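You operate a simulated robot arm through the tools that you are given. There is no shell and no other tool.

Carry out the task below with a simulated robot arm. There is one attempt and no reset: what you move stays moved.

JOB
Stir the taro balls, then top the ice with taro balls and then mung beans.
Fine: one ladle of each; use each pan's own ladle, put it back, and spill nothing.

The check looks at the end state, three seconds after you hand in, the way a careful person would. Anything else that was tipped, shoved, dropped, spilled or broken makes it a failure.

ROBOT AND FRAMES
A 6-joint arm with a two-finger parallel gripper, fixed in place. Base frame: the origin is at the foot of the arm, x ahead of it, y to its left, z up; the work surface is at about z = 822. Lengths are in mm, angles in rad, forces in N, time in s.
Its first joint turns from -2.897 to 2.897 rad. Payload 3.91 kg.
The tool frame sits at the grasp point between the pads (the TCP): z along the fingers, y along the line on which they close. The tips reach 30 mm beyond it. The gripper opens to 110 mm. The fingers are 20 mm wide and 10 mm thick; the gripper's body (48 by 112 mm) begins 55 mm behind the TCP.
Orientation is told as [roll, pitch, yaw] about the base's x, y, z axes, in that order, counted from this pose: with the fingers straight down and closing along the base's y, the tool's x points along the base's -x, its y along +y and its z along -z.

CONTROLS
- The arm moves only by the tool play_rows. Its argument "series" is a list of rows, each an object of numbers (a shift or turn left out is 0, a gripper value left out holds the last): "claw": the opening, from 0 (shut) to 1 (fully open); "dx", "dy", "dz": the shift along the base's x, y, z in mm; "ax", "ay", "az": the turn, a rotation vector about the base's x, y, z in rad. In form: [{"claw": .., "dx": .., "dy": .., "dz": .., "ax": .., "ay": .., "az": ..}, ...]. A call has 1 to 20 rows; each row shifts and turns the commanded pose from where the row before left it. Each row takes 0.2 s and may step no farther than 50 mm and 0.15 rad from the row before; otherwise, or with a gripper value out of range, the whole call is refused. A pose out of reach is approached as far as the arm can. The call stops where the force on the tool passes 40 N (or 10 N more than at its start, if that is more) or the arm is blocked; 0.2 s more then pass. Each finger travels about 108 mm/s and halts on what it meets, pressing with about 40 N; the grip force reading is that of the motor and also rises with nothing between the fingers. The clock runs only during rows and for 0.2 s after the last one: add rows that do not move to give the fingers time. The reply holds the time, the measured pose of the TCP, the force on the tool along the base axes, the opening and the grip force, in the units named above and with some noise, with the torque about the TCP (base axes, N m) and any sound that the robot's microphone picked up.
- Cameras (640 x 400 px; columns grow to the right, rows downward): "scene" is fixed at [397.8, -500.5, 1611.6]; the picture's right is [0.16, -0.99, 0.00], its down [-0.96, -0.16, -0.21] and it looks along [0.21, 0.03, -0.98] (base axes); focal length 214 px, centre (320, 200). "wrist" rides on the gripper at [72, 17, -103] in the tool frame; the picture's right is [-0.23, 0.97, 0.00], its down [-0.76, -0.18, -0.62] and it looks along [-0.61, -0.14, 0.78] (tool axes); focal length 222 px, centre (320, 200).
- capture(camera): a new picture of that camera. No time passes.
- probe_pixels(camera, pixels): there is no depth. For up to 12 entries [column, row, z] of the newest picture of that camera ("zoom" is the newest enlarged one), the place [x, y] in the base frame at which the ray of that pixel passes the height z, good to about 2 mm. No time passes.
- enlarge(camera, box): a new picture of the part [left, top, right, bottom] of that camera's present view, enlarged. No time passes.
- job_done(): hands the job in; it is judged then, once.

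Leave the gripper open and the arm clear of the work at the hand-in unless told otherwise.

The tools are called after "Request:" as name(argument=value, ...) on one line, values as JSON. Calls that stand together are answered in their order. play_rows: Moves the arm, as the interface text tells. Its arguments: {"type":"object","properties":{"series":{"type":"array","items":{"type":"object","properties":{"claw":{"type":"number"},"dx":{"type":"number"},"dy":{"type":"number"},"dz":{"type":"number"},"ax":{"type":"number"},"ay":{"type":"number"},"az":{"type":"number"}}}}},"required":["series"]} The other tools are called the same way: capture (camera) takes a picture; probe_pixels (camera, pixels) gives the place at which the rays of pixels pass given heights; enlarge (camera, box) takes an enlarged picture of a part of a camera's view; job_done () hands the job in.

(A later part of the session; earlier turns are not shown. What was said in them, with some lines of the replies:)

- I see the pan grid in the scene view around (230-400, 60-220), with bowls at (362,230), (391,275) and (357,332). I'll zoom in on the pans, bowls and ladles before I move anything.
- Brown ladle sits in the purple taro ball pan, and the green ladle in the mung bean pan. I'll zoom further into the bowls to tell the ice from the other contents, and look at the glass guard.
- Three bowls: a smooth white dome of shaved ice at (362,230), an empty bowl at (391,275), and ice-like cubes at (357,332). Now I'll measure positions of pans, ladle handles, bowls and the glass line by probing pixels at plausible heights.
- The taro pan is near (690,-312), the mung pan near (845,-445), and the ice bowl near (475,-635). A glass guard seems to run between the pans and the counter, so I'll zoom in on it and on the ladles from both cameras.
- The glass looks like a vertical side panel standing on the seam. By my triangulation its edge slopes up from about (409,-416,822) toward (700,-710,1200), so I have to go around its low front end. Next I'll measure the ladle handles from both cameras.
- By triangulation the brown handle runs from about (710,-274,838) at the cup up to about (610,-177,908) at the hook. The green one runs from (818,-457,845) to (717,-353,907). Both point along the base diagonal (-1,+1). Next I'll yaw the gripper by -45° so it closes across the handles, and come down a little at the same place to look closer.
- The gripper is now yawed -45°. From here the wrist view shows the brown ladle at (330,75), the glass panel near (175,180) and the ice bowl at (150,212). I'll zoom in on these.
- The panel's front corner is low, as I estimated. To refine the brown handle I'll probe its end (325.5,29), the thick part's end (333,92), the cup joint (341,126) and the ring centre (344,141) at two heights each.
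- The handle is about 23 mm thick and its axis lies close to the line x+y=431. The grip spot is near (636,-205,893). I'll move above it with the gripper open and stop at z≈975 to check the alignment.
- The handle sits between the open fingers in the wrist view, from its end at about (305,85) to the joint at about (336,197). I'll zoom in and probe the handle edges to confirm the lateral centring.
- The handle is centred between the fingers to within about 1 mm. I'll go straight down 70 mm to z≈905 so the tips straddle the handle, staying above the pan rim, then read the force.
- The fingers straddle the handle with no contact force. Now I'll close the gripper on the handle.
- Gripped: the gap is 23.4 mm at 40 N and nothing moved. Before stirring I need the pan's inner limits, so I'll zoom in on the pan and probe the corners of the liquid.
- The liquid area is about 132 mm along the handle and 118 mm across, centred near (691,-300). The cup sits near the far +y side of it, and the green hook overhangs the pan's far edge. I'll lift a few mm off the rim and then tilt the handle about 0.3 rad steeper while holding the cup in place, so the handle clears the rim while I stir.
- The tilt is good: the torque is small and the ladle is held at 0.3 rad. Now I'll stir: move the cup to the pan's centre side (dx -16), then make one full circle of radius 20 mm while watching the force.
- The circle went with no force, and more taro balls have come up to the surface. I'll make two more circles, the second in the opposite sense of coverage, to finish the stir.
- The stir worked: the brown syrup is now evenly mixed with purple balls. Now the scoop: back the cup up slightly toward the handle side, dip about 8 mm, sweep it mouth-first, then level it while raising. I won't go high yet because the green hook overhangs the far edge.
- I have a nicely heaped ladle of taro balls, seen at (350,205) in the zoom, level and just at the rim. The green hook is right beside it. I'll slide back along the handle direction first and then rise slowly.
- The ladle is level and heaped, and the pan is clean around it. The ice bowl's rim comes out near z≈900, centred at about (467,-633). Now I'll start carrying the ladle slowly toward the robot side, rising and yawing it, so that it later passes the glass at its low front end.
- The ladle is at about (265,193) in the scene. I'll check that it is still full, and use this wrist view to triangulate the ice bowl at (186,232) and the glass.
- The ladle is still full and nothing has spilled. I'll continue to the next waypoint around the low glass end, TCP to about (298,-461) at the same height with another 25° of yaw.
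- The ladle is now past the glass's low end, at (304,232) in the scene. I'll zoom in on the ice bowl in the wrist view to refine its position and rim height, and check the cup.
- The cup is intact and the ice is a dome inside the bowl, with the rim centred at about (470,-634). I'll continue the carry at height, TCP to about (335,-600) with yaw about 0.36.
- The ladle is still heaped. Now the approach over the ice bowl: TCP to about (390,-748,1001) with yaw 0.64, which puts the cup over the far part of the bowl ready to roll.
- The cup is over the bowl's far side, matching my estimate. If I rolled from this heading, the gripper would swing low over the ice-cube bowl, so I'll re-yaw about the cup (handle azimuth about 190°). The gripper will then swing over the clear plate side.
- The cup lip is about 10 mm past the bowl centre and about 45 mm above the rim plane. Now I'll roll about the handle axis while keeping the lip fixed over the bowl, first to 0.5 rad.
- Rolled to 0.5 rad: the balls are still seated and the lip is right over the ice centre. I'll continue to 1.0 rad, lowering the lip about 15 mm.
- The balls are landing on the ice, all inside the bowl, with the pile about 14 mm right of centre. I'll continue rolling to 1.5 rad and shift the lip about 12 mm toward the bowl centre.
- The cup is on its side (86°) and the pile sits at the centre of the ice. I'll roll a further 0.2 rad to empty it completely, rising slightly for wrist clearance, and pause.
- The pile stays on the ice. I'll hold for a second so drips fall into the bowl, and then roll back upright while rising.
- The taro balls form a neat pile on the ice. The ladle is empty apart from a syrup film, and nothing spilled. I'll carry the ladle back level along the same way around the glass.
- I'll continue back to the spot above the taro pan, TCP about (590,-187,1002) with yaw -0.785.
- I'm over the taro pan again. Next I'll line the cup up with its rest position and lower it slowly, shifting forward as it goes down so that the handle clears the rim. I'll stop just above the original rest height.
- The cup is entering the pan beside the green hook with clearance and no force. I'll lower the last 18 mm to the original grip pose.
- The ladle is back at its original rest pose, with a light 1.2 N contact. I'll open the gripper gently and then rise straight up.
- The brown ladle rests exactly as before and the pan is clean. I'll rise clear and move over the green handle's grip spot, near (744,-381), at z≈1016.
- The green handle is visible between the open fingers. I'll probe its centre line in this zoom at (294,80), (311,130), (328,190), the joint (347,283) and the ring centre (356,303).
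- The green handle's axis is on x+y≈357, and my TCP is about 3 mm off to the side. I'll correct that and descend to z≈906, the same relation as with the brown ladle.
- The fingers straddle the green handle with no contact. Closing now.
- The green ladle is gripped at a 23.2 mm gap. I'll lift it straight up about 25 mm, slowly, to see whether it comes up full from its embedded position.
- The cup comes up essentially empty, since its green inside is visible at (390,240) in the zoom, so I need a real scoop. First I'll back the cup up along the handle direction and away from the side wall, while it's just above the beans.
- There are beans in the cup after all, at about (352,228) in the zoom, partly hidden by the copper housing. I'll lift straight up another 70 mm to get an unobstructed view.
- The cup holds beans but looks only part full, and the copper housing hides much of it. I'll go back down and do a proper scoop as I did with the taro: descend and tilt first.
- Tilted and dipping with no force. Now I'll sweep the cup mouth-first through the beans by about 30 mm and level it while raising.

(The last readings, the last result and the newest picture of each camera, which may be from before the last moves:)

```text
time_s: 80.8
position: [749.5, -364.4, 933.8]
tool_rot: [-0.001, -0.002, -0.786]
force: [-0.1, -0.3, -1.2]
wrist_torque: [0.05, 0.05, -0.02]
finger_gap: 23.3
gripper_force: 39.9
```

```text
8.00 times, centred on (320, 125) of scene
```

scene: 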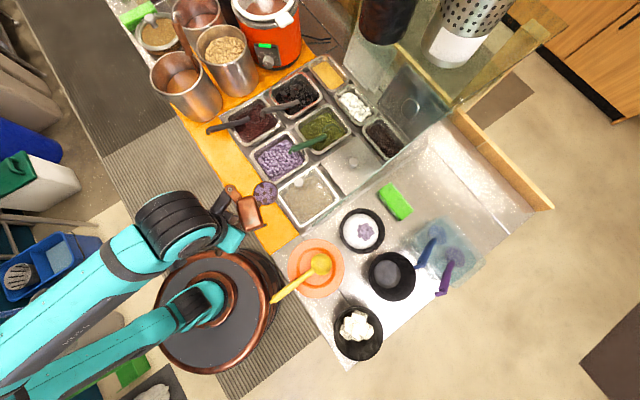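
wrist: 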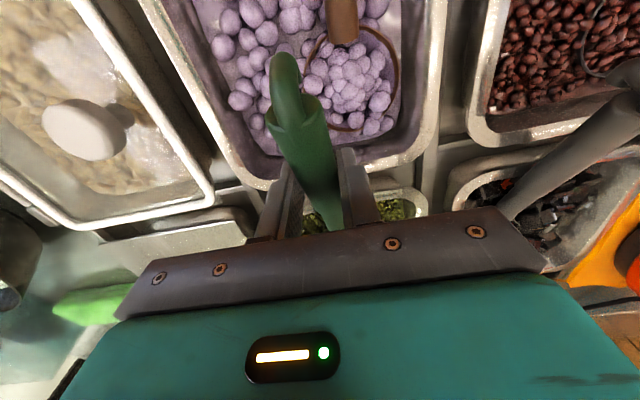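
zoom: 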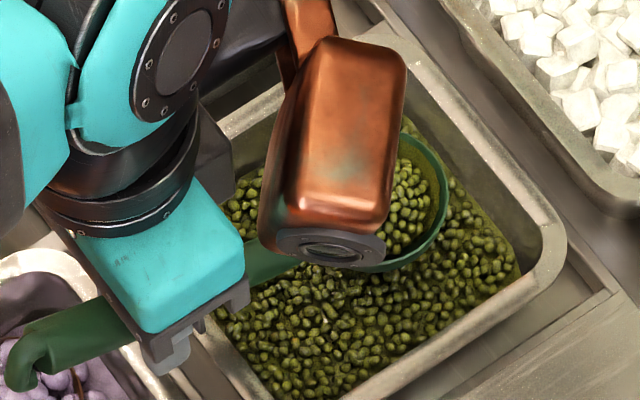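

The cup looks well filled now, with beans close to the rim at (415,200). I'll lift it slowly straight up and check for loose beans.

Request:
play_rows(series=[{"claw": 0, "dz": 4}, {"dz": 8}, {"dz": 10}, {"dz": 12}, {"dz": 12}, {"dz": 12}, {"dz": 8}, {"dz": 4}, {}, {}])

Request:
enlarge(camera="scene", box=[290, 100, 350, 150])

Request:
capture(camera="wrist")

```text
time_s: 83.0
position: [751.1, -363.7, 1003.2]
tool_rot: [0.002, -0.002, -0.786]
force: [0.0, 0.3, -0.6]
wrist_torque: [0.04, 0.02, 0.01]
finger_gap: 23.3
gripper_force: 40.2
```

```text
8.00 times, centred on (320, 125) of scene
```

zoom: 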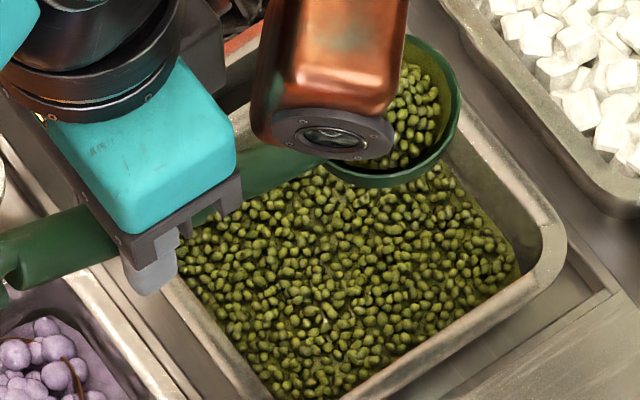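

```text
taken
```

wrist: 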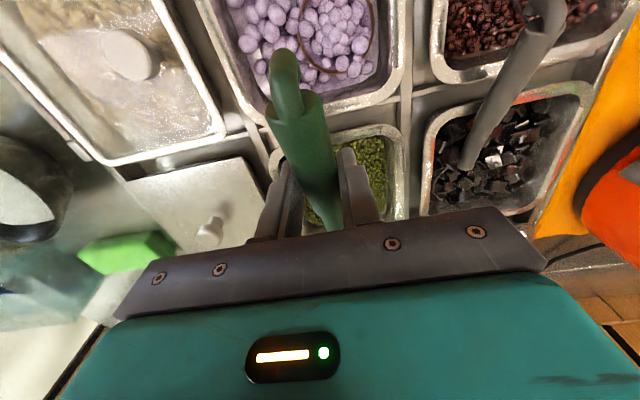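

The beans come close to the rim with none loose outside. I'll move on slowly toward the robot side, rising 40 mm, where the scene camera can see the cup unobstructed.

Request:
play_rows(series=[{"claw": 0, "dx": -2.5, "dy": 2.8, "dz": 2}, {"dx": -5.1, "dy": 5.6, "dz": 3}, {"dx": -7.6, "dy": 8.4, "dz": 4}, {"dx": -9.3, "dy": 10.2, "dz": 4}, {"dx": -10.1, "dy": 11.2, "dz": 4}, {"dx": -10.1, "dy": 11.2, "dz": 4}, {"dx": -10.1, "dy": 11.2, "dz": 4}, {"dx": -10.1, "dy": 11.2, "dz": 4}, {"dx": -10.1, "dy": 11.2, "dz": 3}, {"dx": -10.1, "dy": 11.2, "dz": 3}, {"dx": -10.1, "dy": 11.2, "dz": 3}, {"dx": -10.1, "dy": 11.2, "dz": 2}, {"dx": -10.1, "dy": 11.2}, {"dx": -10.1, "dy": 11.2}, {"dx": -9.3, "dy": 10.2}, {"dx": -8.4, "dy": 9.3}, {"dx": -6.8, "dy": 7.4}, {"dx": -5.1, "dy": 5.6}, {"dx": -3.4, "dy": 3.7}, {"dx": -1.7, "dy": 1.9}])

Request:
enlarge(camera="scene", box=[230, 120, 310, 180])

Request:
enlarge(camera="scene", box=[210, 80, 370, 190])

```text
time_s: 87.2
position: [590.6, -184.9, 1042.6]
tool_rot: [0.0, -0.002, -0.787]
force: [-0.2, -0.2, -1.6]
wrist_torque: [0.08, 0.06, 0.01]
finger_gap: 23.1
gripper_force: 39.6
```

```text
6.67 times, centred on (270, 150) of scene
```

zoom: 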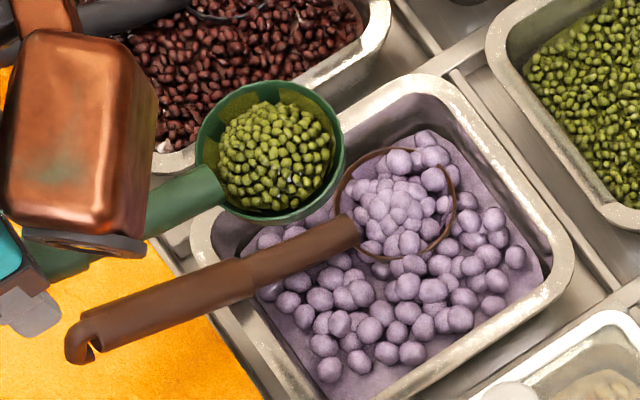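

```text
3.64 times, centred on (290, 135) of scene
```

zoom: 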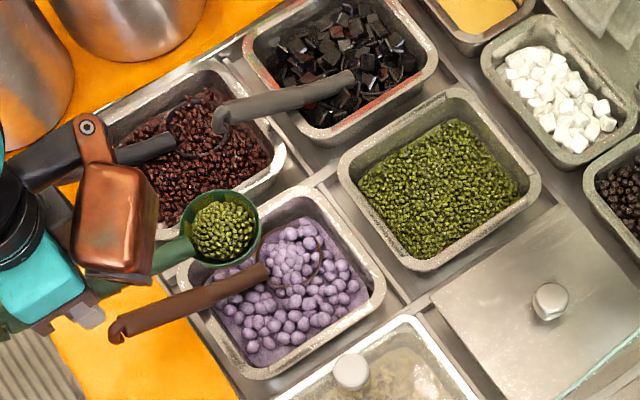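

The mung ladle is nicely heaped and full, and nothing spilled around the pans. I'll carry it along the same proven route, first to (397,-284,1080) with yaw about -0.35.

Request:
play_rows(series=[{"claw": 0, "dx": -3.07, "dy": -1.57, "dz": 0.6, "az": 0.00689}, {"dx": -6.14, "dy": -3.14, "dz": 1.2, "az": 0.01378}, {"dx": -9.22, "dy": -4.71, "dz": 1.8, "az": 0.02066}, {"dx": -11.26, "dy": -5.76, "dz": 2.2, "az": 0.02526}, {"dx": -12.29, "dy": -6.28, "dz": 2.4, "az": 0.02755}, {"dx": -12.29, "dy": -6.28, "dz": 2.4, "az": 0.02755}, {"dx": -12.29, "dy": -6.28, "dz": 2.4, "az": 0.02755}, {"dx": -12.29, "dy": -6.28, "dz": 2.4, "az": 0.02755}, {"dx": -12.29, "dy": -6.28, "dz": 2.4, "az": 0.02755}, {"dx": -12.29, "dy": -6.28, "dz": 2.4, "az": 0.02755}, {"dx": -12.29, "dy": -6.28, "dz": 2.4, "az": 0.02755}, {"dx": -12.29, "dy": -6.28, "dz": 2.4, "az": 0.02755}, {"dx": -12.29, "dy": -6.28, "dz": 2.4, "az": 0.02755}, {"dx": -12.29, "dy": -6.28, "dz": 2.4, "az": 0.02755}, {"dx": -11.26, "dy": -5.76, "dz": 2.2, "az": 0.02526}, {"dx": -10.24, "dy": -5.24, "dz": 2.0, "az": 0.02296}, {"dx": -8.19, "dy": -4.19, "dz": 1.6, "az": 0.01837}, {"dx": -6.14, "dy": -3.14, "dz": 1.2, "az": 0.01378}, {"dx": -4.1, "dy": -2.09, "dz": 0.8, "az": 0.00918}, {"dx": -2.05, "dy": -1.05, "dz": 0.4, "az": 0.00459}])

Request:
enlarge(camera="scene", box=[210, 150, 330, 230])

```text
time_s: 91.4
position: [395.7, -286.1, 1082.6]
tool_rot: [-0.001, -0.002, -0.349]
force: [0.1, -0.3, -1.3]
wrist_torque: [0.05, 0.12, -0.04]
finger_gap: 23.1
gripper_force: 40.0
```

```text
5.00 times, centred on (270, 190) of scene
```

zoom: 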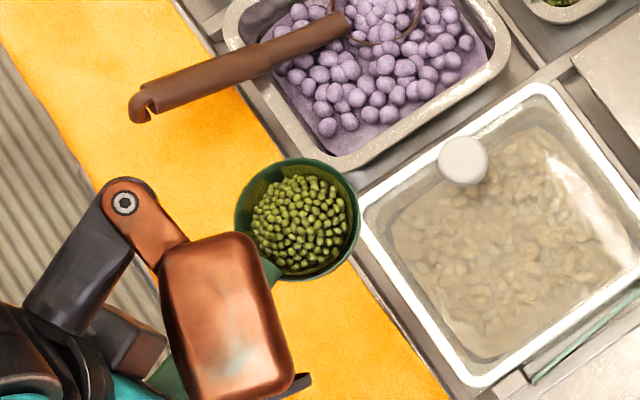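

The beans are still all in the ladle. I'll continue around the glass's low end to (297,-462) with yaw about 0.09.

Request:
play_rows(series=[{"claw": 0, "dx": -1.55, "dy": -2.8, "az": 0.00689}, {"dx": -3.1, "dy": -5.59, "az": 0.01378}, {"dx": -4.65, "dy": -8.39, "az": 0.02066}, {"dx": -5.69, "dy": -10.25, "az": 0.02526}, {"dx": -6.2, "dy": -11.18, "az": 0.02755}, {"dx": -6.2, "dy": -11.18, "az": 0.02755}, {"dx": -6.2, "dy": -11.18, "az": 0.02755}, {"dx": -6.2, "dy": -11.18, "az": 0.02755}, {"dx": -6.2, "dy": -11.18, "az": 0.02755}, {"dx": -6.2, "dy": -11.18, "az": 0.02755}, {"dx": -6.2, "dy": -11.18, "az": 0.02755}, {"dx": -6.2, "dy": -11.18, "az": 0.02755}, {"dx": -6.2, "dy": -11.18, "az": 0.02755}, {"dx": -6.2, "dy": -11.18, "az": 0.02755}, {"dx": -5.69, "dy": -10.25, "az": 0.02526}, {"dx": -5.17, "dy": -9.32, "az": 0.02296}, {"dx": -4.14, "dy": -7.46, "az": 0.01837}, {"dx": -3.1, "dy": -5.59, "az": 0.01378}, {"dx": -2.07, "dy": -3.73, "az": 0.00918}, {"dx": -1.03, "dy": -1.86, "az": 0.00459}])

Request:
enlarge(camera="scene", box=[270, 190, 400, 290])

Request:
enlarge(camera="wrist", box=[170, 150, 330, 270])

```text
time_s: 95.6
position: [297.8, -464.5, 1082.3]
tool_rot: [0.001, -0.002, 0.087]
force: [0.6, 0.1, -1.8]
wrist_torque: [-0.02, 0.08, -0.01]
finger_gap: 23.4
gripper_force: 40.4
```

```text
4.00 times, centred on (335, 240) of scene
```

zoom: 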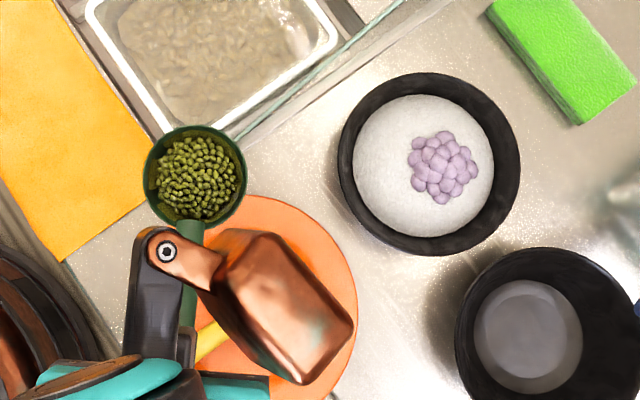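

```text
3.33 times, centred on (250, 210) of wrist
```

zoom: 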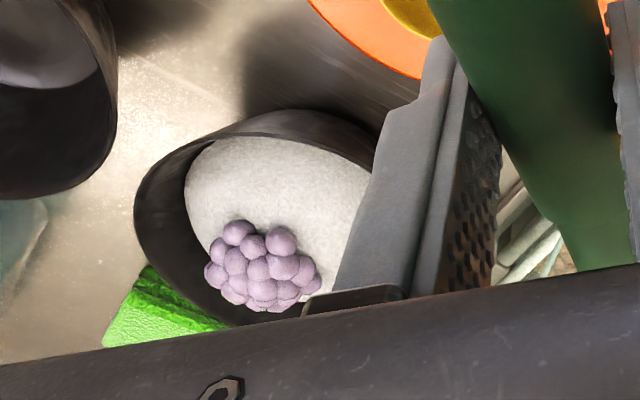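

The taro pile is centred near (467,-640) with its top at about z 930. I'll carry the beans over the bowl at full height first, then descend beside the pile to z≈1020.

Request:
play_rows(series=[{"claw": 0, "dx": 0.88, "dy": -3.96, "az": 0.0015}, {"dx": 1.77, "dy": -7.93, "az": 0.003}, {"dx": 2.65, "dy": -11.89, "az": 0.0044}, {"dx": 3.24, "dy": -14.53, "az": 0.0054}, {"dx": 3.53, "dy": -15.85, "az": 0.0059}, {"dx": 3.53, "dy": -15.85, "az": 0.0059}, {"dx": 3.53, "dy": -15.85, "az": 0.0059}, {"dx": 3.53, "dy": -15.85, "az": 0.0059}, {"dx": 3.53, "dy": -15.85, "az": 0.0059}, {"dx": 3.53, "dy": -15.85, "az": 0.0059}, {"dx": 3.53, "dy": -15.85, "az": 0.0059}, {"dx": 3.53, "dy": -15.85, "az": 0.0059}, {"dx": 3.53, "dy": -15.85, "az": 0.0059}, {"dx": 3.53, "dy": -15.85, "az": 0.0059}, {"dx": 3.24, "dy": -14.53, "az": 0.0054}, {"dx": 2.65, "dy": -11.89, "az": 0.0044}, {"dx": 1.77, "dy": -7.93, "az": 0.003}, {"dx": 0.88, "dy": -3.96, "az": 0.0015}])

Request:
play_rows(series=[{"claw": 0, "dz": -4}, {"dz": -8}, {"dz": -10}, {"dz": -12}, {"dz": -12}, {"dz": -8}, {"dz": -5}, {"dz": -3}, {}])

Request:
enlarge(camera="scene", box=[280, 180, 460, 320])

Request:
enlarge(camera="scene", box=[330, 190, 420, 270])

```text
time_s: 99.4
position: [349.1, -697.2, 1082.1]
tool_rot: [-0.001, -0.001, 0.176]
force: [0.0, 0.4, -1.6]
wrist_torque: [-0.03, 0.1, 0.01]
finger_gap: 23.2
gripper_force: 40.1
```

```text
time_s: 101.4
position: [349.1, -699.1, 1019.1]
tool_rot: [-0.001, 0.0, 0.176]
force: [-0.1, 0.1, -0.5]
wrist_torque: [0.0, 0.04, 0.03]
finger_gap: 23.2
gripper_force: 39.5
```

```text
2.86 times, centred on (370, 250) of scene
```

zoom: 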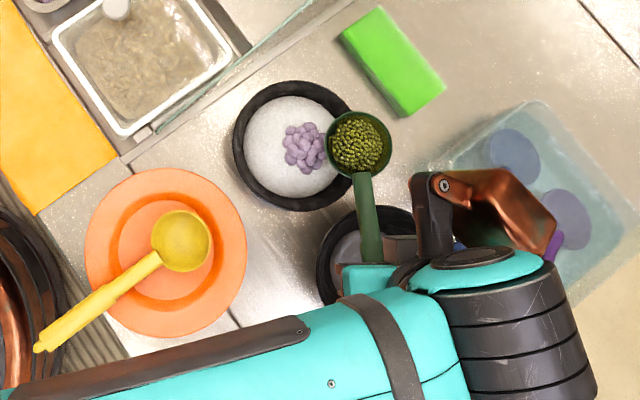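

```text
5.00 times, centred on (375, 230) of scene
```

zoom: 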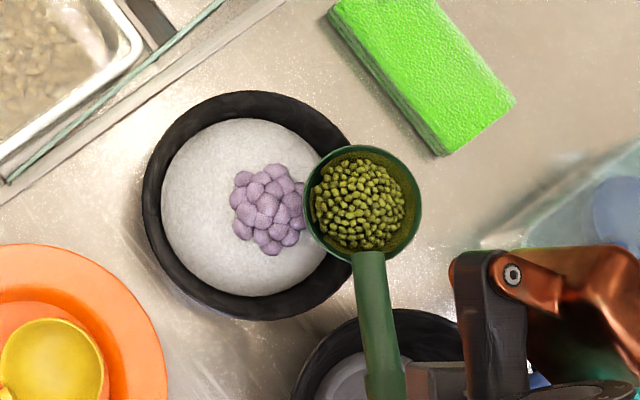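

The bean cup is level beside and above the pile, with its lip about 9 mm past the pile centre. I'll start the roll to 0.5 rad with the lip held over the pile.

Request:
play_rows(series=[{"claw": 0, "dx": -0.98, "dy": 5.57, "dz": 3.0, "ax": -0.0985, "ay": -0.01736}, {"dx": -1.03, "dy": 5.85, "dz": 2.6, "ax": -0.0985, "ay": -0.01736}, {"dx": -1.07, "dy": 6.08, "dz": 0.6, "ax": -0.0985, "ay": -0.01736}, {"dx": -1.1, "dy": 6.25, "dz": -0.4, "ax": -0.0985, "ay": -0.01736}, {"dx": -0.95, "dy": 5.41, "dz": -1.0, "ax": -0.0985, "ay": -0.01736}])

Request:
enlarge(camera="scene", box=[330, 190, 420, 270])

```text
time_s: 102.6
position: [344.3, -670.4, 1023.5]
tool_rot: [-0.499, 0.0, 0.177]
force: [0.9, 0.8, -1.3]
wrist_torque: [-0.01, 0.08, -0.01]
finger_gap: 23.2
gripper_force: 39.5
```

```text
5.00 times, centred on (375, 230) of scene
```

zoom: 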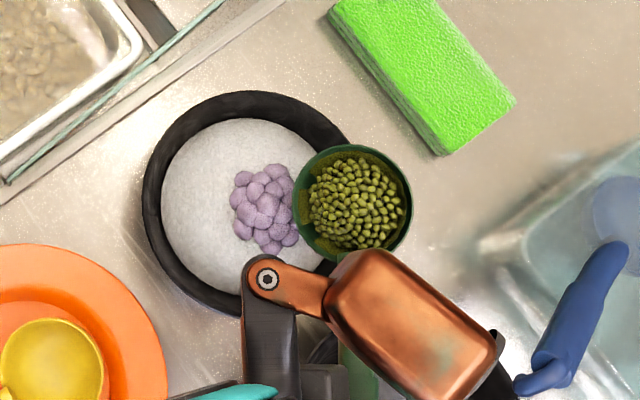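

The lip is right above the pile centre and no beans are lost. I'll continue to 1.0 rad.

Request:
play_rows(series=[{"claw": 0, "dx": -0.97, "dy": 5.48, "dz": -1.5, "ax": -0.0985, "ay": -0.01736}, {"dx": -0.97, "dy": 5.5, "dz": -2.1, "ax": -0.0985, "ay": -0.01736}, {"dx": -0.96, "dy": 5.46, "dz": -2.7, "ax": -0.0985, "ay": -0.01736}, {"dx": -0.95, "dy": 5.37, "dz": -3.2, "ax": -0.0985, "ay": -0.01736}, {"dx": -0.92, "dy": 5.22, "dz": -3.7, "ax": -0.0985, "ay": -0.01736}])

Request:
enlarge(camera="scene", box=[330, 190, 420, 270])

```text
time_s: 103.8
position: [338.8, -641.9, 1011.8]
tool_rot: [-1.0, 0.0, 0.177]
force: [-0.2, 0.2, -1.2]
wrist_torque: [0.03, 0.07, -0.02]
finger_gap: 23.1
gripper_force: 40.0
```

```text
5.00 times, centred on (375, 230) of scene
```

zoom: 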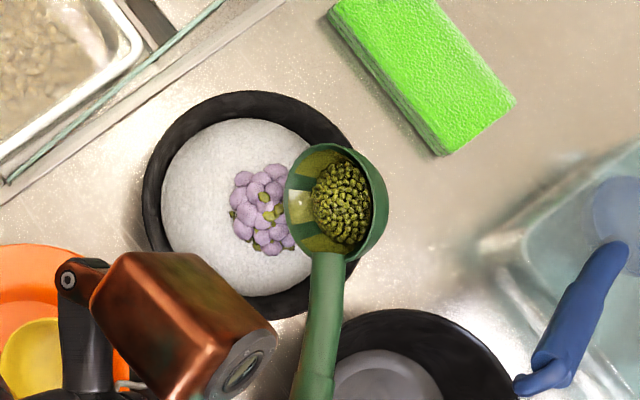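

Beans are starting to land on the taro balls. I'll roll on more slowly to 1.5 rad.

Request:
play_rows(series=[{"claw": 0, "dx": -0.62, "dy": 3.5, "dz": -1.7, "ax": -0.0703, "ay": -0.0124}, {"dx": -0.6, "dy": 3.4, "dz": -1.9, "ax": -0.0703, "ay": -0.0124}, {"dx": -0.58, "dy": 3.3, "dz": -2.1, "ax": -0.0703, "ay": -0.0124}, {"dx": -0.56, "dy": 3.2, "dz": -2.3, "ax": -0.0703, "ay": -0.0124}, {"dx": -0.54, "dy": 3.1, "dz": -2.5, "ax": -0.0703, "ay": -0.0124}, {"dx": -0.5, "dy": 2.9, "dz": -2.7, "ax": -0.0703, "ay": -0.0124}, {"dx": -0.48, "dy": 2.8, "dz": -2.8, "ax": -0.0703, "ay": -0.0124}, {}])

Request:
enlarge(camera="scene", box=[330, 190, 420, 270])

Request:
enlarge(camera="scene", box=[250, 180, 460, 320])

```text
time_s: 105.6
position: [335.1, -619.7, 996.0]
tool_rot: [-1.497, 0.002, 0.174]
force: [0.8, -0.7, -0.1]
wrist_torque: [0.0, 0.06, -0.01]
finger_gap: 22.9
gripper_force: 40.2
```

```text
5.00 times, centred on (375, 230) of scene
```

zoom: 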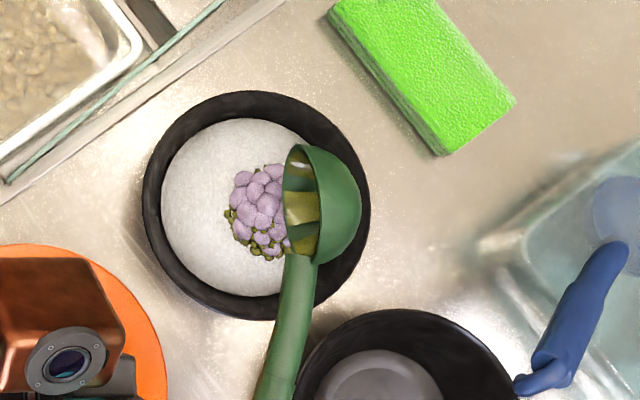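

```text
2.86 times, centred on (355, 250) of scene
```

zoom: 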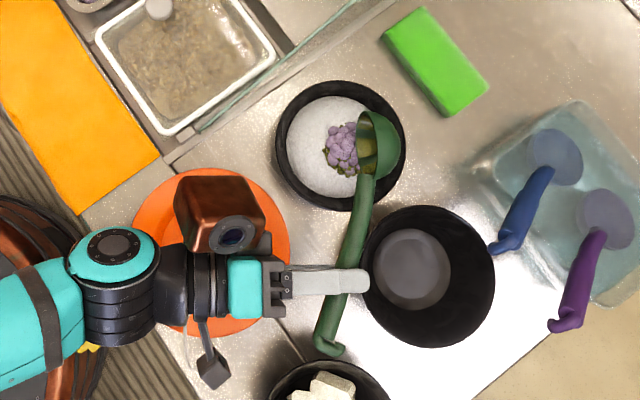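

Nearly empty; the beans have settled over and around the taro pile inside the bowl. I'll roll another 0.2 rad and hold so the rest falls.

Request:
play_rows(series=[{"claw": 0, "dx": -0.55, "dy": 3.1, "dz": -3, "ax": -0.0985, "ay": -0.01736}, {"dx": -0.55, "dy": 3.1, "dz": -3, "ax": -0.0985, "ay": -0.01736}, {}, {}, {}, {}, {}])

Request:
enlarge(camera="scene", box=[330, 190, 420, 270])

```text
time_s: 107.2
position: [334.5, -612.3, 989.8]
tool_rot: [-1.698, 0.004, 0.174]
force: [0.1, -0.3, -0.9]
wrist_torque: [0.03, 0.02, 0.0]
finger_gap: 23.1
gripper_force: 39.8
```

```text
5.00 times, centred on (375, 230) of scene
```

zoom: 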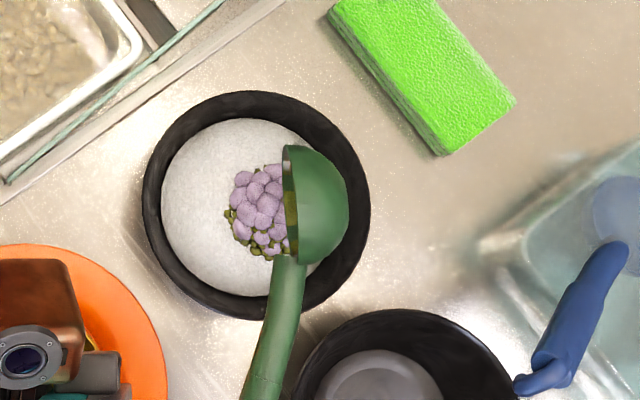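

Now I'll roll back upright while rising, then inspect the bowl and the ladle.

Request:
play_rows(series=[{"claw": 0, "dx": 0.5, "dy": -2.6, "dz": 4.1, "ax": 0.0985, "ay": 0.01736}, {"dx": 0.94, "dy": -5.25, "dz": 4.1, "ax": 0.0985, "ay": 0.01736}, {"dx": 0.94, "dy": -5.25, "dz": 4.1, "ax": 0.0985, "ay": 0.01736}, {"dx": 0.94, "dy": -5.25, "dz": 4.1, "ax": 0.0985, "ay": 0.01736}, {"dx": 0.94, "dy": -5.25, "dz": 4.1, "ax": 0.0985, "ay": 0.01736}, {"dx": 0.94, "dy": -5.25, "dz": 4.1, "ax": 0.0985, "ay": 0.01736}, {"dx": 0.94, "dy": -5.25, "dz": 4.1, "ax": 0.0985, "ay": 0.01736}, {"dx": 0.94, "dy": -5.25, "dz": 4.1, "ax": 0.0985, "ay": 0.01736}, {"dx": 0.94, "dy": -5.25, "dz": 4.1, "ax": 0.0985, "ay": 0.01736}, {"dx": 0.94, "dy": -5.25, "dz": 4.1, "ax": 0.0985, "ay": 0.01736}, {"dx": 0.94, "dy": -5.25, "dz": 4.1, "ax": 0.0985, "ay": 0.01736}, {"dx": 0.94, "dy": -5.25, "dz": 4.1, "ax": 0.0985, "ay": 0.01736}, {"dx": 0.94, "dy": -5.25, "dz": 4.1, "ax": 0.0985, "ay": 0.01736}, {"dx": 0.94, "dy": -5.25, "dz": 4.1, "ax": 0.0985, "ay": 0.01736}, {"dx": 0.94, "dy": -5.25, "dz": 4.1, "ax": 0.0985, "ay": 0.01736}, {"dx": 0.94, "dy": -5.25, "dz": 4.1, "ax": 0.0985, "ay": 0.01736}, {"dx": 0.94, "dy": -5.25, "dz": 4.1, "ax": 0.0985, "ay": 0.01736}, {}])

Request:
enlarge(camera="scene", box=[330, 190, 420, 270])

Request:
capture(camera="scene")

```text
time_s: 111.0
position: [348.7, -700.6, 1059.2]
tool_rot: [-0.001, -0.002, 0.176]
force: [0.3, -0.4, -1.1]
wrist_torque: [0.01, 0.07, 0.0]
finger_gap: 22.9
gripper_force: 39.6
```

```text
5.00 times, centred on (375, 230) of scene
```

zoom: 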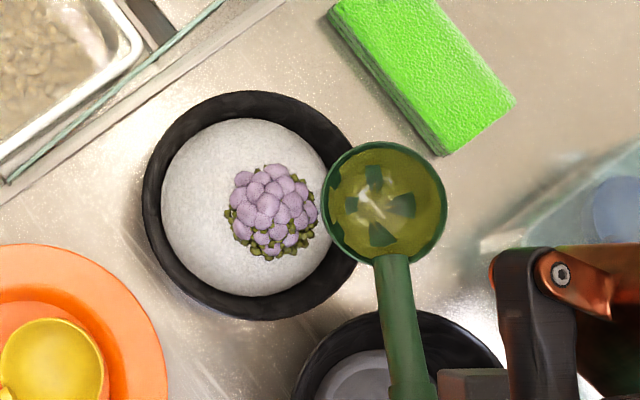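

```text
taken
```

scene: 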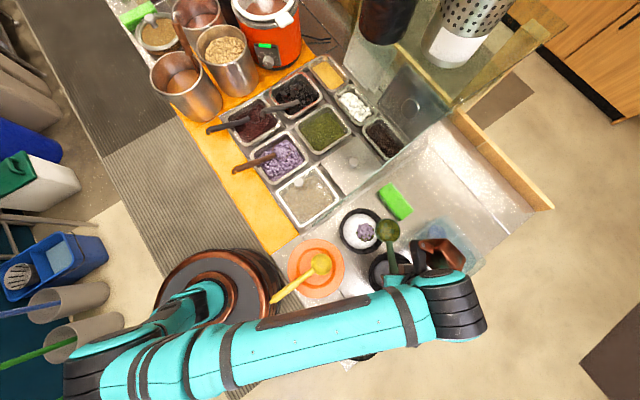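

All the beans are in the bowl, settled on and around the taro pile. The ladle holds only a wet film, and nothing fell on the counter. Now I'll carry the green ladle back along the same route.

Request:
play_rows(series=[{"claw": 0, "dx": -1.0, "dy": 4.63, "dz": 0.4, "az": -0.0017}, {"dx": -2.0, "dy": 9.26, "dz": 0.8, "az": -0.0035}, {"dx": -3.0, "dy": 13.9, "dz": 1.2, "az": -0.0052}, {"dx": -3.65, "dy": 16.98, "dz": 1.5, "az": -0.0064}, {"dx": -3.98, "dy": 18.53, "dz": 1.6, "az": -0.007}, {"dx": -3.98, "dy": 18.53, "dz": 1.6, "az": -0.007}, {"dx": -3.98, "dy": 18.53, "dz": 1.6, "az": -0.007}, {"dx": -3.98, "dy": 18.53, "dz": 1.6, "az": -0.007}, {"dx": -3.98, "dy": 18.53, "dz": 1.6, "az": -0.007}, {"dx": -3.98, "dy": 18.53, "dz": 1.6, "az": -0.007}, {"dx": -3.98, "dy": 18.53, "dz": 1.6, "az": -0.007}, {"dx": -3.98, "dy": 18.53, "dz": 1.6, "az": -0.007}, {"dx": -3.65, "dy": 16.98, "dz": 1.5, "az": -0.0064}, {"dx": -3.0, "dy": 13.9, "dz": 1.2, "az": -0.0052}, {"dx": -2.0, "dy": 9.26, "dz": 0.8, "az": -0.0035}, {"dx": -1.0, "dy": 4.63, "dz": 0.4, "az": -0.0017}])

Request:
enlarge(camera="wrist", box=[170, 150, 330, 270])

Request:
enlarge(camera="scene", box=[330, 190, 420, 270])

```text
time_s: 114.4
position: [297.5, -461.0, 1079.1]
tool_rot: [0.0, -0.002, 0.085]
force: [-0.1, 0.3, -0.8]
wrist_torque: [0.01, 0.05, -0.01]
finger_gap: 23.0
gripper_force: 40.8
```

```text
3.33 times, centred on (250, 210) of wrist
```

zoom: 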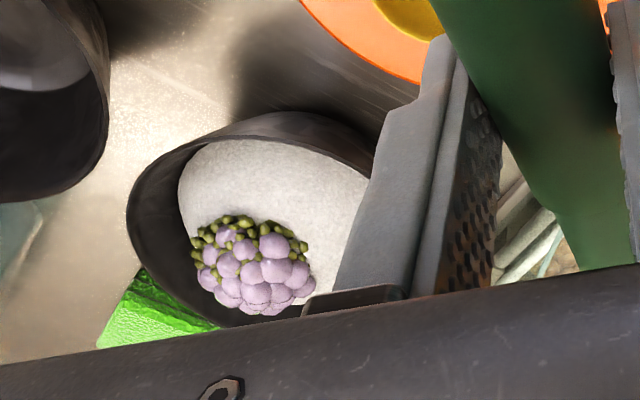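

```text
5.00 times, centred on (375, 230) of scene
```

zoom: 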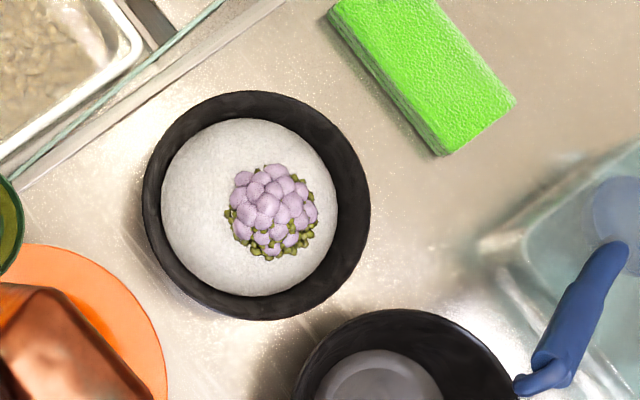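

The bowl shows the taro balls with mung beans over and around them, all contained. I'll continue back to the pan side.

Request:
play_rows(series=[{"claw": 0, "dx": 2.3, "dy": 4.11, "az": -0.01}, {"dx": 4.61, "dy": 8.22, "az": -0.0201}, {"dx": 6.91, "dy": 12.33, "az": -0.0302}, {"dx": 8.45, "dy": 15.07, "az": -0.0369}, {"dx": 9.22, "dy": 16.44, "az": -0.0402}, {"dx": 9.22, "dy": 16.44, "az": -0.0402}, {"dx": 9.22, "dy": 16.44, "az": -0.0402}, {"dx": 9.22, "dy": 16.44, "az": -0.0402}, {"dx": 9.22, "dy": 16.44, "az": -0.0402}, {"dx": 9.22, "dy": 16.44, "az": -0.0402}, {"dx": 8.45, "dy": 15.07, "az": -0.0369}, {"dx": 6.91, "dy": 12.33, "az": -0.0302}, {"dx": 4.61, "dy": 8.22, "az": -0.0201}, {"dx": 2.3, "dy": 4.11, "az": -0.01}])

Request:
play_rows(series=[{"claw": 0, "dx": 3.76, "dy": 1.85, "dz": -0.7, "az": -0.0085}, {"dx": 7.53, "dy": 3.71, "dz": -1.4, "az": -0.017}, {"dx": 11.3, "dy": 5.56, "dz": -2.1, "az": -0.0255}, {"dx": 13.8, "dy": 6.8, "dz": -2.6, "az": -0.0312}, {"dx": 15.06, "dy": 7.42, "dz": -2.8, "az": -0.0341}, {"dx": 15.06, "dy": 7.42, "dz": -2.8, "az": -0.0341}, {"dx": 15.06, "dy": 7.42, "dz": -2.8, "az": -0.0341}, {"dx": 15.06, "dy": 7.42, "dz": -2.8, "az": -0.0341}, {"dx": 15.06, "dy": 7.42, "dz": -2.8, "az": -0.0341}, {"dx": 15.06, "dy": 7.42, "dz": -2.8, "az": -0.0341}, {"dx": 15.06, "dy": 7.42, "dz": -2.8, "az": -0.0341}, {"dx": 15.06, "dy": 7.42, "dz": -2.8, "az": -0.0341}, {"dx": 13.8, "dy": 6.8, "dz": -2.6, "az": -0.0312}, {"dx": 11.3, "dy": 5.56, "dz": -2.1, "az": -0.0255}, {"dx": 7.53, "dy": 3.71, "dz": -1.4, "az": -0.017}, {"dx": 3.76, "dy": 1.85, "dz": -0.7, "az": -0.0085}, {}])

Request:
enlarge(camera="scene", box=[210, 80, 370, 190])

```text
time_s: 117.4
position: [397.4, -282.7, 1080.2]
tool_rot: [-0.001, -0.002, -0.353]
force: [0.8, 0.4, -0.4]
wrist_torque: [0.03, 0.05, -0.01]
finger_gap: 23.1
gripper_force: 40.1
```

```text
time_s: 121.0
position: [590.4, -188.8, 1044.2]
tool_rot: [0.0, -0.003, -0.786]
force: [0.3, -0.1, -0.4]
wrist_torque: [0.01, 0.04, 0.02]
finger_gap: 23.3
gripper_force: 40.1
```

```text
3.64 times, centred on (290, 135) of scene
```

zoom: 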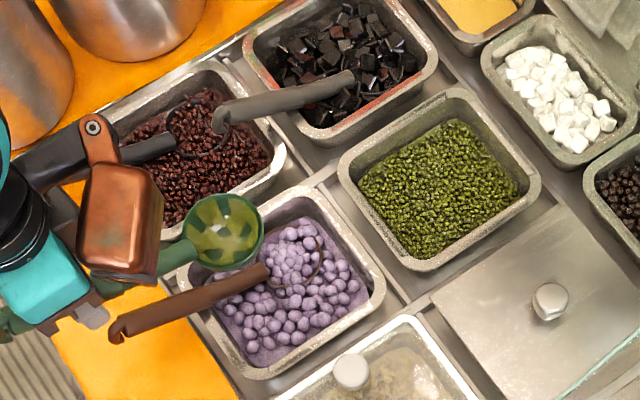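

Everything around is clean. I'll move the green ladle over the mung pan, to TCP (727,-362).

Request:
play_rows(series=[{"claw": 0, "dx": 3.15, "dy": -4.0}, {"dx": 6.3, "dy": -8.0}, {"dx": 9.45, "dy": -12.0}, {"dx": 11.55, "dy": -14.65}, {"dx": 12.6, "dy": -15.98}, {"dx": 12.6, "dy": -15.98}, {"dx": 12.6, "dy": -15.98}, {"dx": 12.6, "dy": -15.98}, {"dx": 12.6, "dy": -15.98}, {"dx": 12.6, "dy": -15.98}, {"dx": 11.55, "dy": -14.65}, {"dx": 9.45, "dy": -12.0}, {"dx": 6.3, "dy": -8.0}, {"dx": 3.15, "dy": -4.0}, {}])

Request:
enlarge(camera="scene", box=[260, 80, 370, 170])

```text
time_s: 124.2
position: [726.8, -361.6, 1044.3]
tool_rot: [0.0, -0.001, -0.786]
force: [0.0, -0.6, -0.6]
wrist_torque: [0.01, 0.01, 0.02]
finger_gap: 23.4
gripper_force: 40.0
```

```text
4.44 times, centred on (315, 125) of scene
```

zoom: 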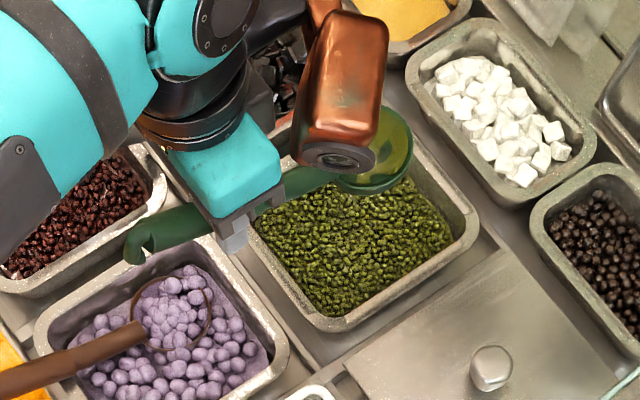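

I'm over the mung pan. I'll descend to z≈950, then ease down and forward toward the original rest pose, stopping a few mm above it.

Request:
play_rows(series=[{"claw": 0, "dz": -10}, {"dz": -20}, {"dx": 1, "dy": -1, "dz": -25}, {"dx": 1, "dy": -1, "dz": -20}, {"dx": 1, "dy": -1, "dz": -12}, {"dx": 0.5, "dy": -0.5, "dz": -7}, {"dx": 3, "dy": -4, "dz": -6}, {"dx": 4, "dy": -5.5, "dz": -9}, {"dx": 4, "dy": -5.5, "dz": -10}, {"dx": 3, "dy": -4, "dz": -8}, {"dx": 1.2, "dy": -2.5, "dz": -5}, {}])

Request:
enlarge(camera="scene", box=[260, 80, 370, 170])

Request:
enlarge(camera="wrist", box=[200, 20, 460, 240])

```text
time_s: 126.8
position: [746.6, -386.3, 911.7]
tool_rot: [-0.001, -0.003, -0.783]
force: [0.4, -1.1, -0.5]
wrist_torque: [0.01, 0.07, 0.0]
finger_gap: 23.1
gripper_force: 39.6
```

```text
4.44 times, centred on (315, 125) of scene
```

zoom: 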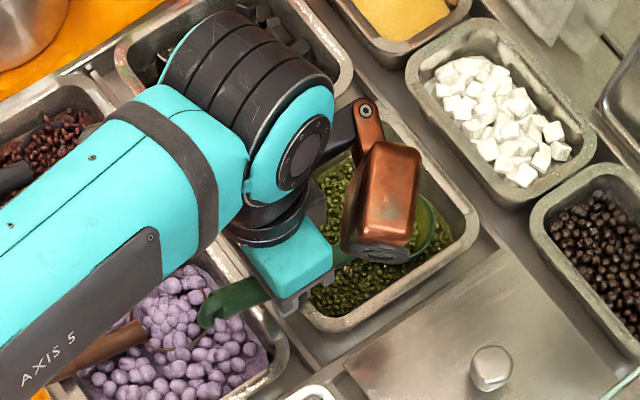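

```text
1.82 times, centred on (330, 130) of wrist
```

zoom: 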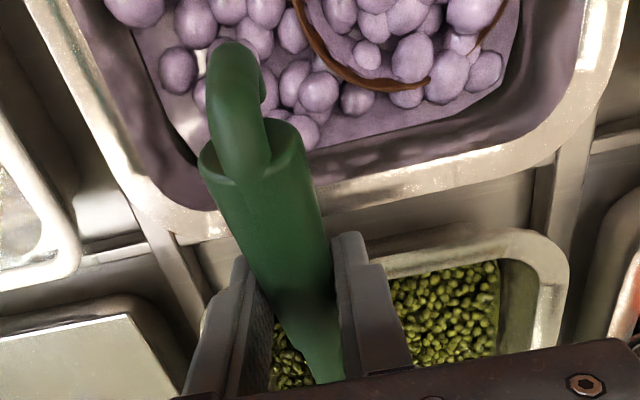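

I'm at z≈912 with no contact. I'll lower the last 7 mm in small steps to the original height, watching the force.

Request:
play_rows(series=[{"claw": 0, "dx": -0.5, "dz": -2}, {"dz": -2}, {"dz": -2}, {"dz": -1}, {}])

Request:
enlarge(camera="scene", box=[260, 80, 370, 170])

```text
time_s: 128.0
position: [746.2, -386.6, 905.0]
tool_rot: [0.0, -0.002, -0.787]
force: [-0.5, 0.8, -1.6]
wrist_torque: [0.04, 0.05, -0.01]
finger_gap: 23.1
gripper_force: 40.3
```

```text
4.44 times, centred on (315, 125) of scene
```

zoom: 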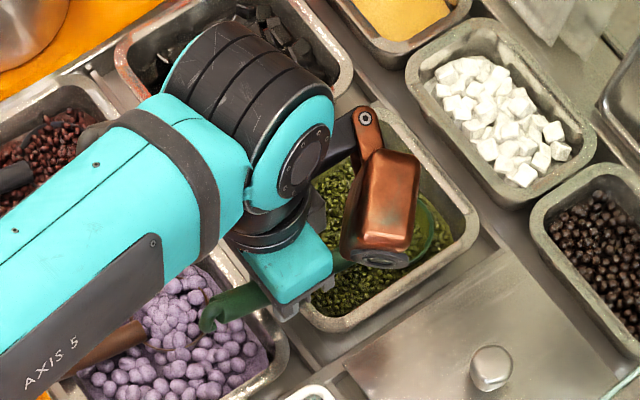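

I'm at the original height within noise and still no contact. I'll lower one more mm and then release gently.

Request:
play_rows(series=[{"claw": 0, "dz": -1}, {}, {}])

Request:
play_rows(series=[{"claw": 0.24}, {"claw": 0.28}, {"claw": 0.35}, {"claw": 0.5}, {"claw": 0.65}, {"claw": 0.8}, {}])

Request:
enlarge(camera="scene", box=[260, 80, 370, 170])

Request:
enlarge(camera="wrist", box=[200, 20, 460, 240])

```text
time_s: 128.8
position: [745.3, -387.1, 903.7]
tool_rot: [-0.001, -0.002, -0.786]
force: [1.1, -1.2, 1.7]
wrist_torque: [-0.01, -0.03, 0.03]
finger_gap: 22.9
gripper_force: 40.1
```

```text
time_s: 130.4
position: [745.3, -385.0, 903.5]
tool_rot: [0.001, -0.001, -0.787]
force: [0.3, 0.3, 0.0]
wrist_torque: [0.0, 0.01, -0.01]
finger_gap: 88.1
gripper_force: 0.2
```

```text
4.44 times, centred on (315, 125) of scene
```

zoom: 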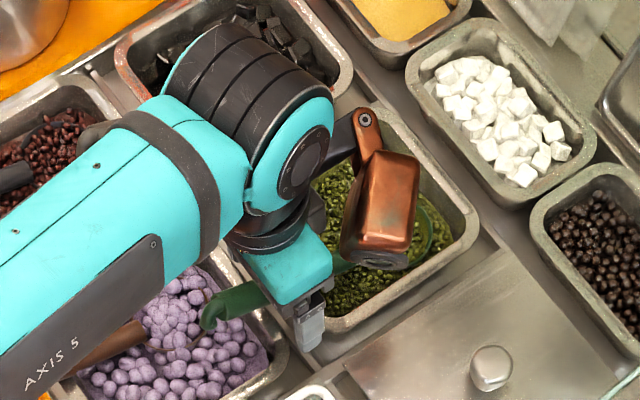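

```text
1.82 times, centred on (330, 130) of wrist
```

zoom: 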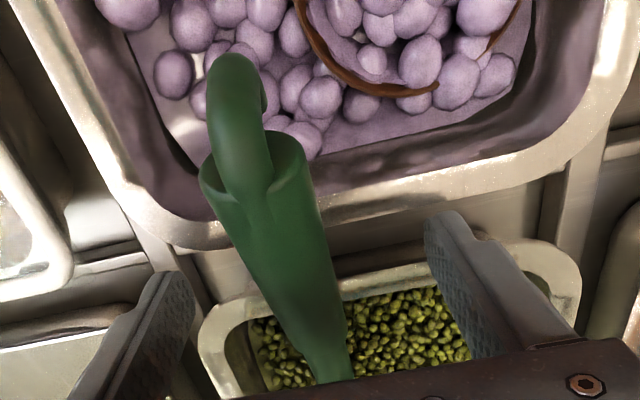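

The green ladle rests just as it did before I gripped it. I'll rise straight up with the gripper opened and back away to a high, clear position like the starting one.

Request:
play_rows(series=[{"claw": 0.8, "dz": 10}, {"dz": 30}, {"dz": 40}, {"dz": 45}, {"dz": 45}, {"claw": 1, "dx": -15, "dy": 20, "dz": 40}, {"dx": -25, "dy": 30, "dz": 35}, {"dx": -30, "dy": 35, "dz": 25}, {"dx": -25, "dy": 35, "dz": 25}, {"dx": -15, "dy": 25, "dz": 20}, {}])

Request:
capture(camera="scene")

Request:
capture(camera="wrist")

Request:
enlarge(camera="scene", box=[210, 80, 370, 190])

Request:
enlarge(camera="scene", box=[260, 180, 480, 370])

```text
refused: row 7 steps farther than a row can; nothing moved
```

```text
taken
```

scene: 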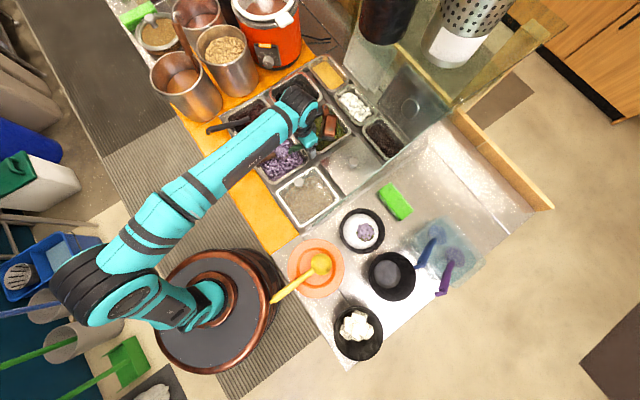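

```text
taken
```

wrist: 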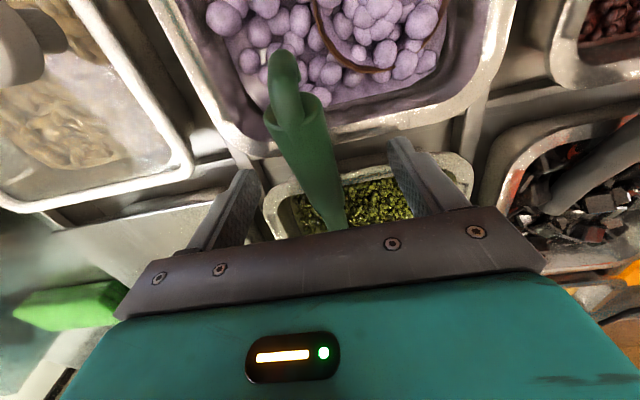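

```text
3.64 times, centred on (290, 135) of scene
```

zoom: 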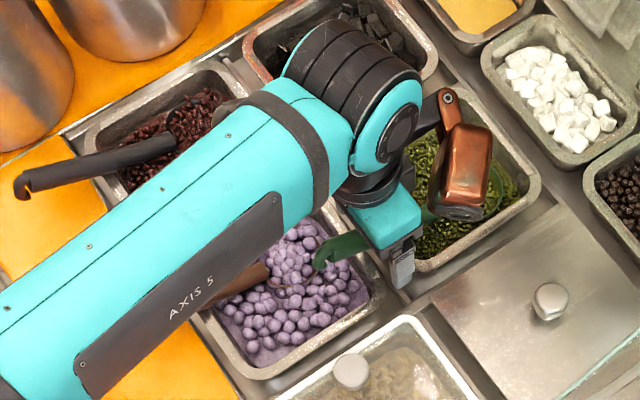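

```text
2.11 times, centred on (370, 275) of scene
```

zoom: 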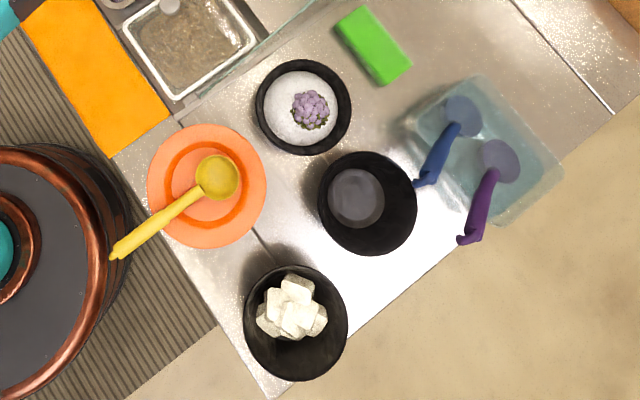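

The call was refused because one row was longer than allowed, and nothing moved. I'll repeat it with shorter steps, straight up first and then back.

Request:
play_rows(series=[{"claw": 0.8, "dz": 10}, {"dz": 25}, {"dz": 40}, {"dz": 40}, {"dz": 40}, {"dz": 40}, {"claw": 1, "dx": -10, "dy": 15, "dz": 30}, {"dx": -18, "dy": 25, "dz": 30}, {"dx": -22, "dy": 28, "dz": 25}, {"dx": -22, "dy": 28, "dz": 25}, {"dx": -18, "dy": 25, "dz": 20}, {"dx": -10, "dy": 15, "dz": 15}, {}])

Request:
capture(camera="scene")

Request:
capture(camera="wrist")

Request:
enlarge(camera="scene", box=[200, 80, 360, 190])

Request:
enlarge(camera="wrist", box=[220, 0, 440, 220])

```text
time_s: 133.2
position: [644.1, -250.1, 1244.3]
tool_rot: [-0.001, -0.003, -0.786]
force: [0.3, 0.2, -0.8]
wrist_torque: [-0.05, 0.0, -0.01]
finger_gap: 110.1
gripper_force: 0.1
```

```text
taken
```

scene: 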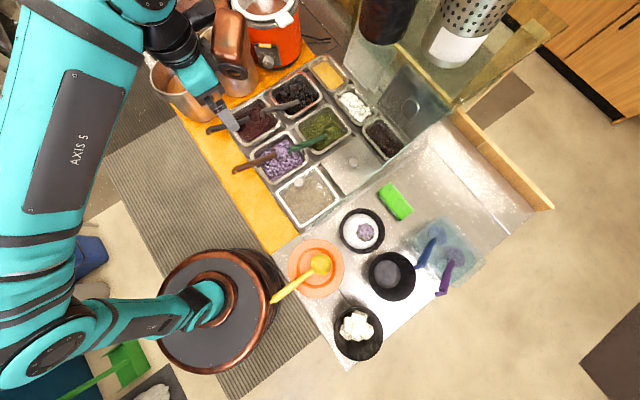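

```text
taken
```

wrist: 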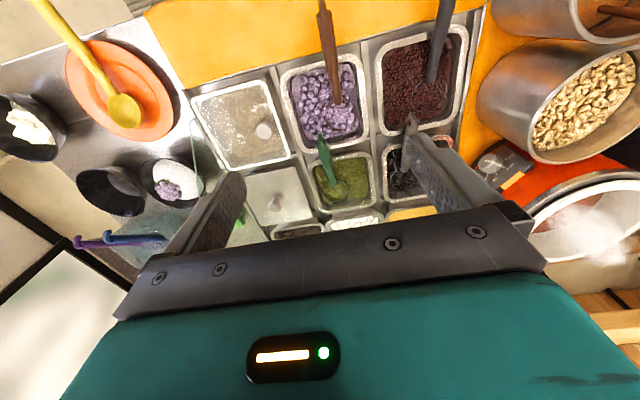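

```text
3.64 times, centred on (280, 135) of scene
```

zoom: 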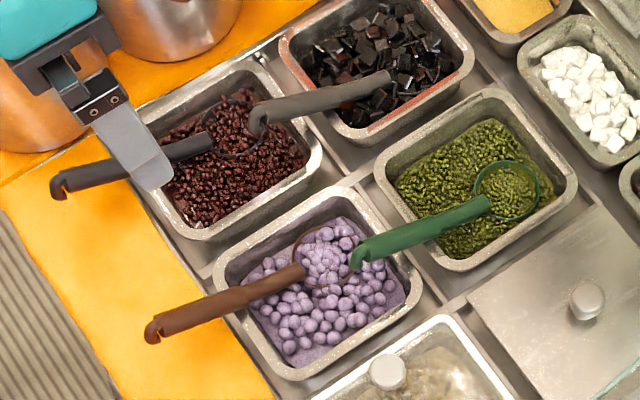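

```text
1.82 times, centred on (330, 110) of wrist
```

zoom: 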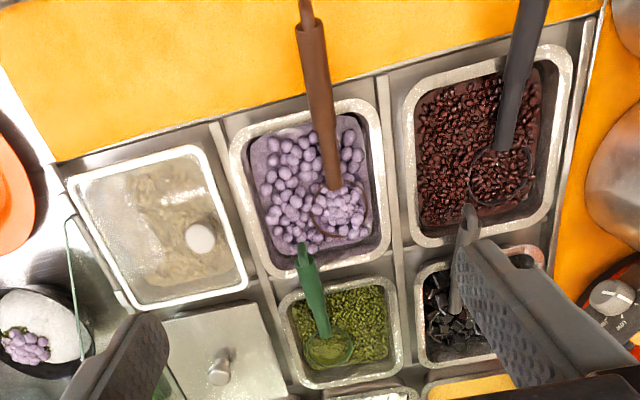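

Both ladles are back in their own pans in the original poses. As a last check, I'll zoom in on the cloth, the counter and the bowl along the carry route for stray beans or drips.

Request:
enlarge(camera="scene", box=[220, 150, 340, 260])

Request:
enlarge(camera="scene", box=[280, 190, 420, 310])

Request:
enlarge(camera="scene", box=[335, 205, 391, 257])

```text
3.64 times, centred on (280, 205) of scene
```

zoom: 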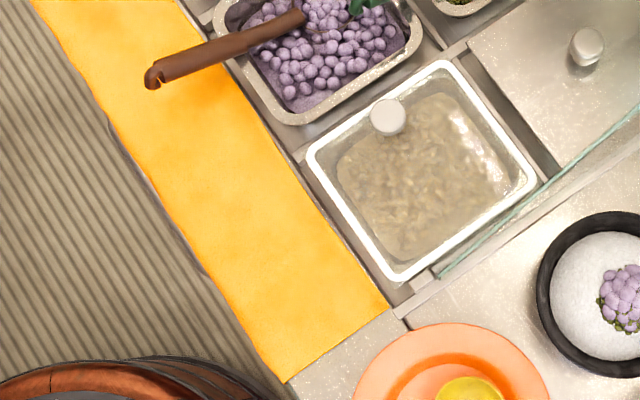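

```text
3.33 times, centred on (350, 250) of scene
```

zoom: 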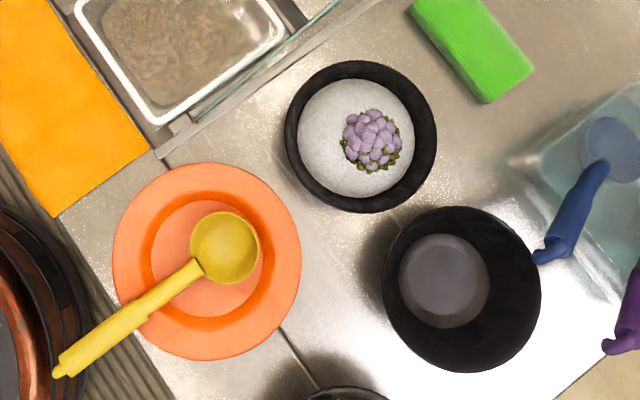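

```text
7.69 times, centred on (363, 231) of scene
```

zoom: 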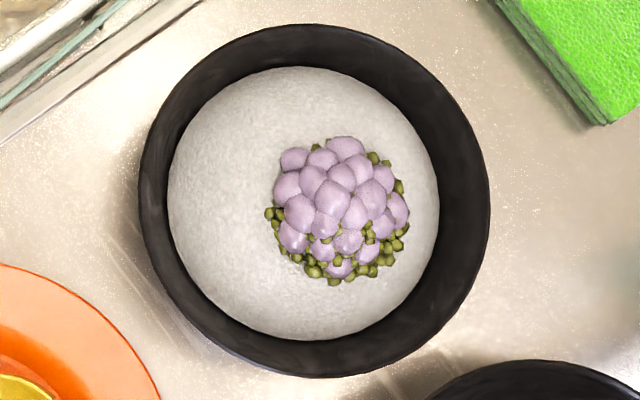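

The cloth, counter and bowls are clean and undisturbed. The ice carries the taro balls and then the mung beans, both ladles are back in their pans, and the gripper is open and the arm is clear. Handing in.

Request:
job_done()

```text
The job is handed in.
```

I finished the job and handed it in; no verdict has come back yet.

- **Stir:** three full circles with the brown ladle, until the purple balls were mixed evenly through the syrup.
- **Toppings:** one heaped brown ladle of taro balls went on the ice, then one heaped green ladle of mung beans. The beans were poured onto the taro pile, but many slid down and settled between and around the balls.
- **Which bowl:** I took "the ice" to be the bowl with the smooth white mound. The bowl of white cubes nearby I left alone.
- **Ladles:** both are back in their own pans, resting as they were before I picked them up.
- **Spills:** close-up views of the cloth, counter and bowls showed no stray beans, balls or drips. Nothing else looked moved or tipped.

The gripper is open and the arm is parked high, clear of the work.
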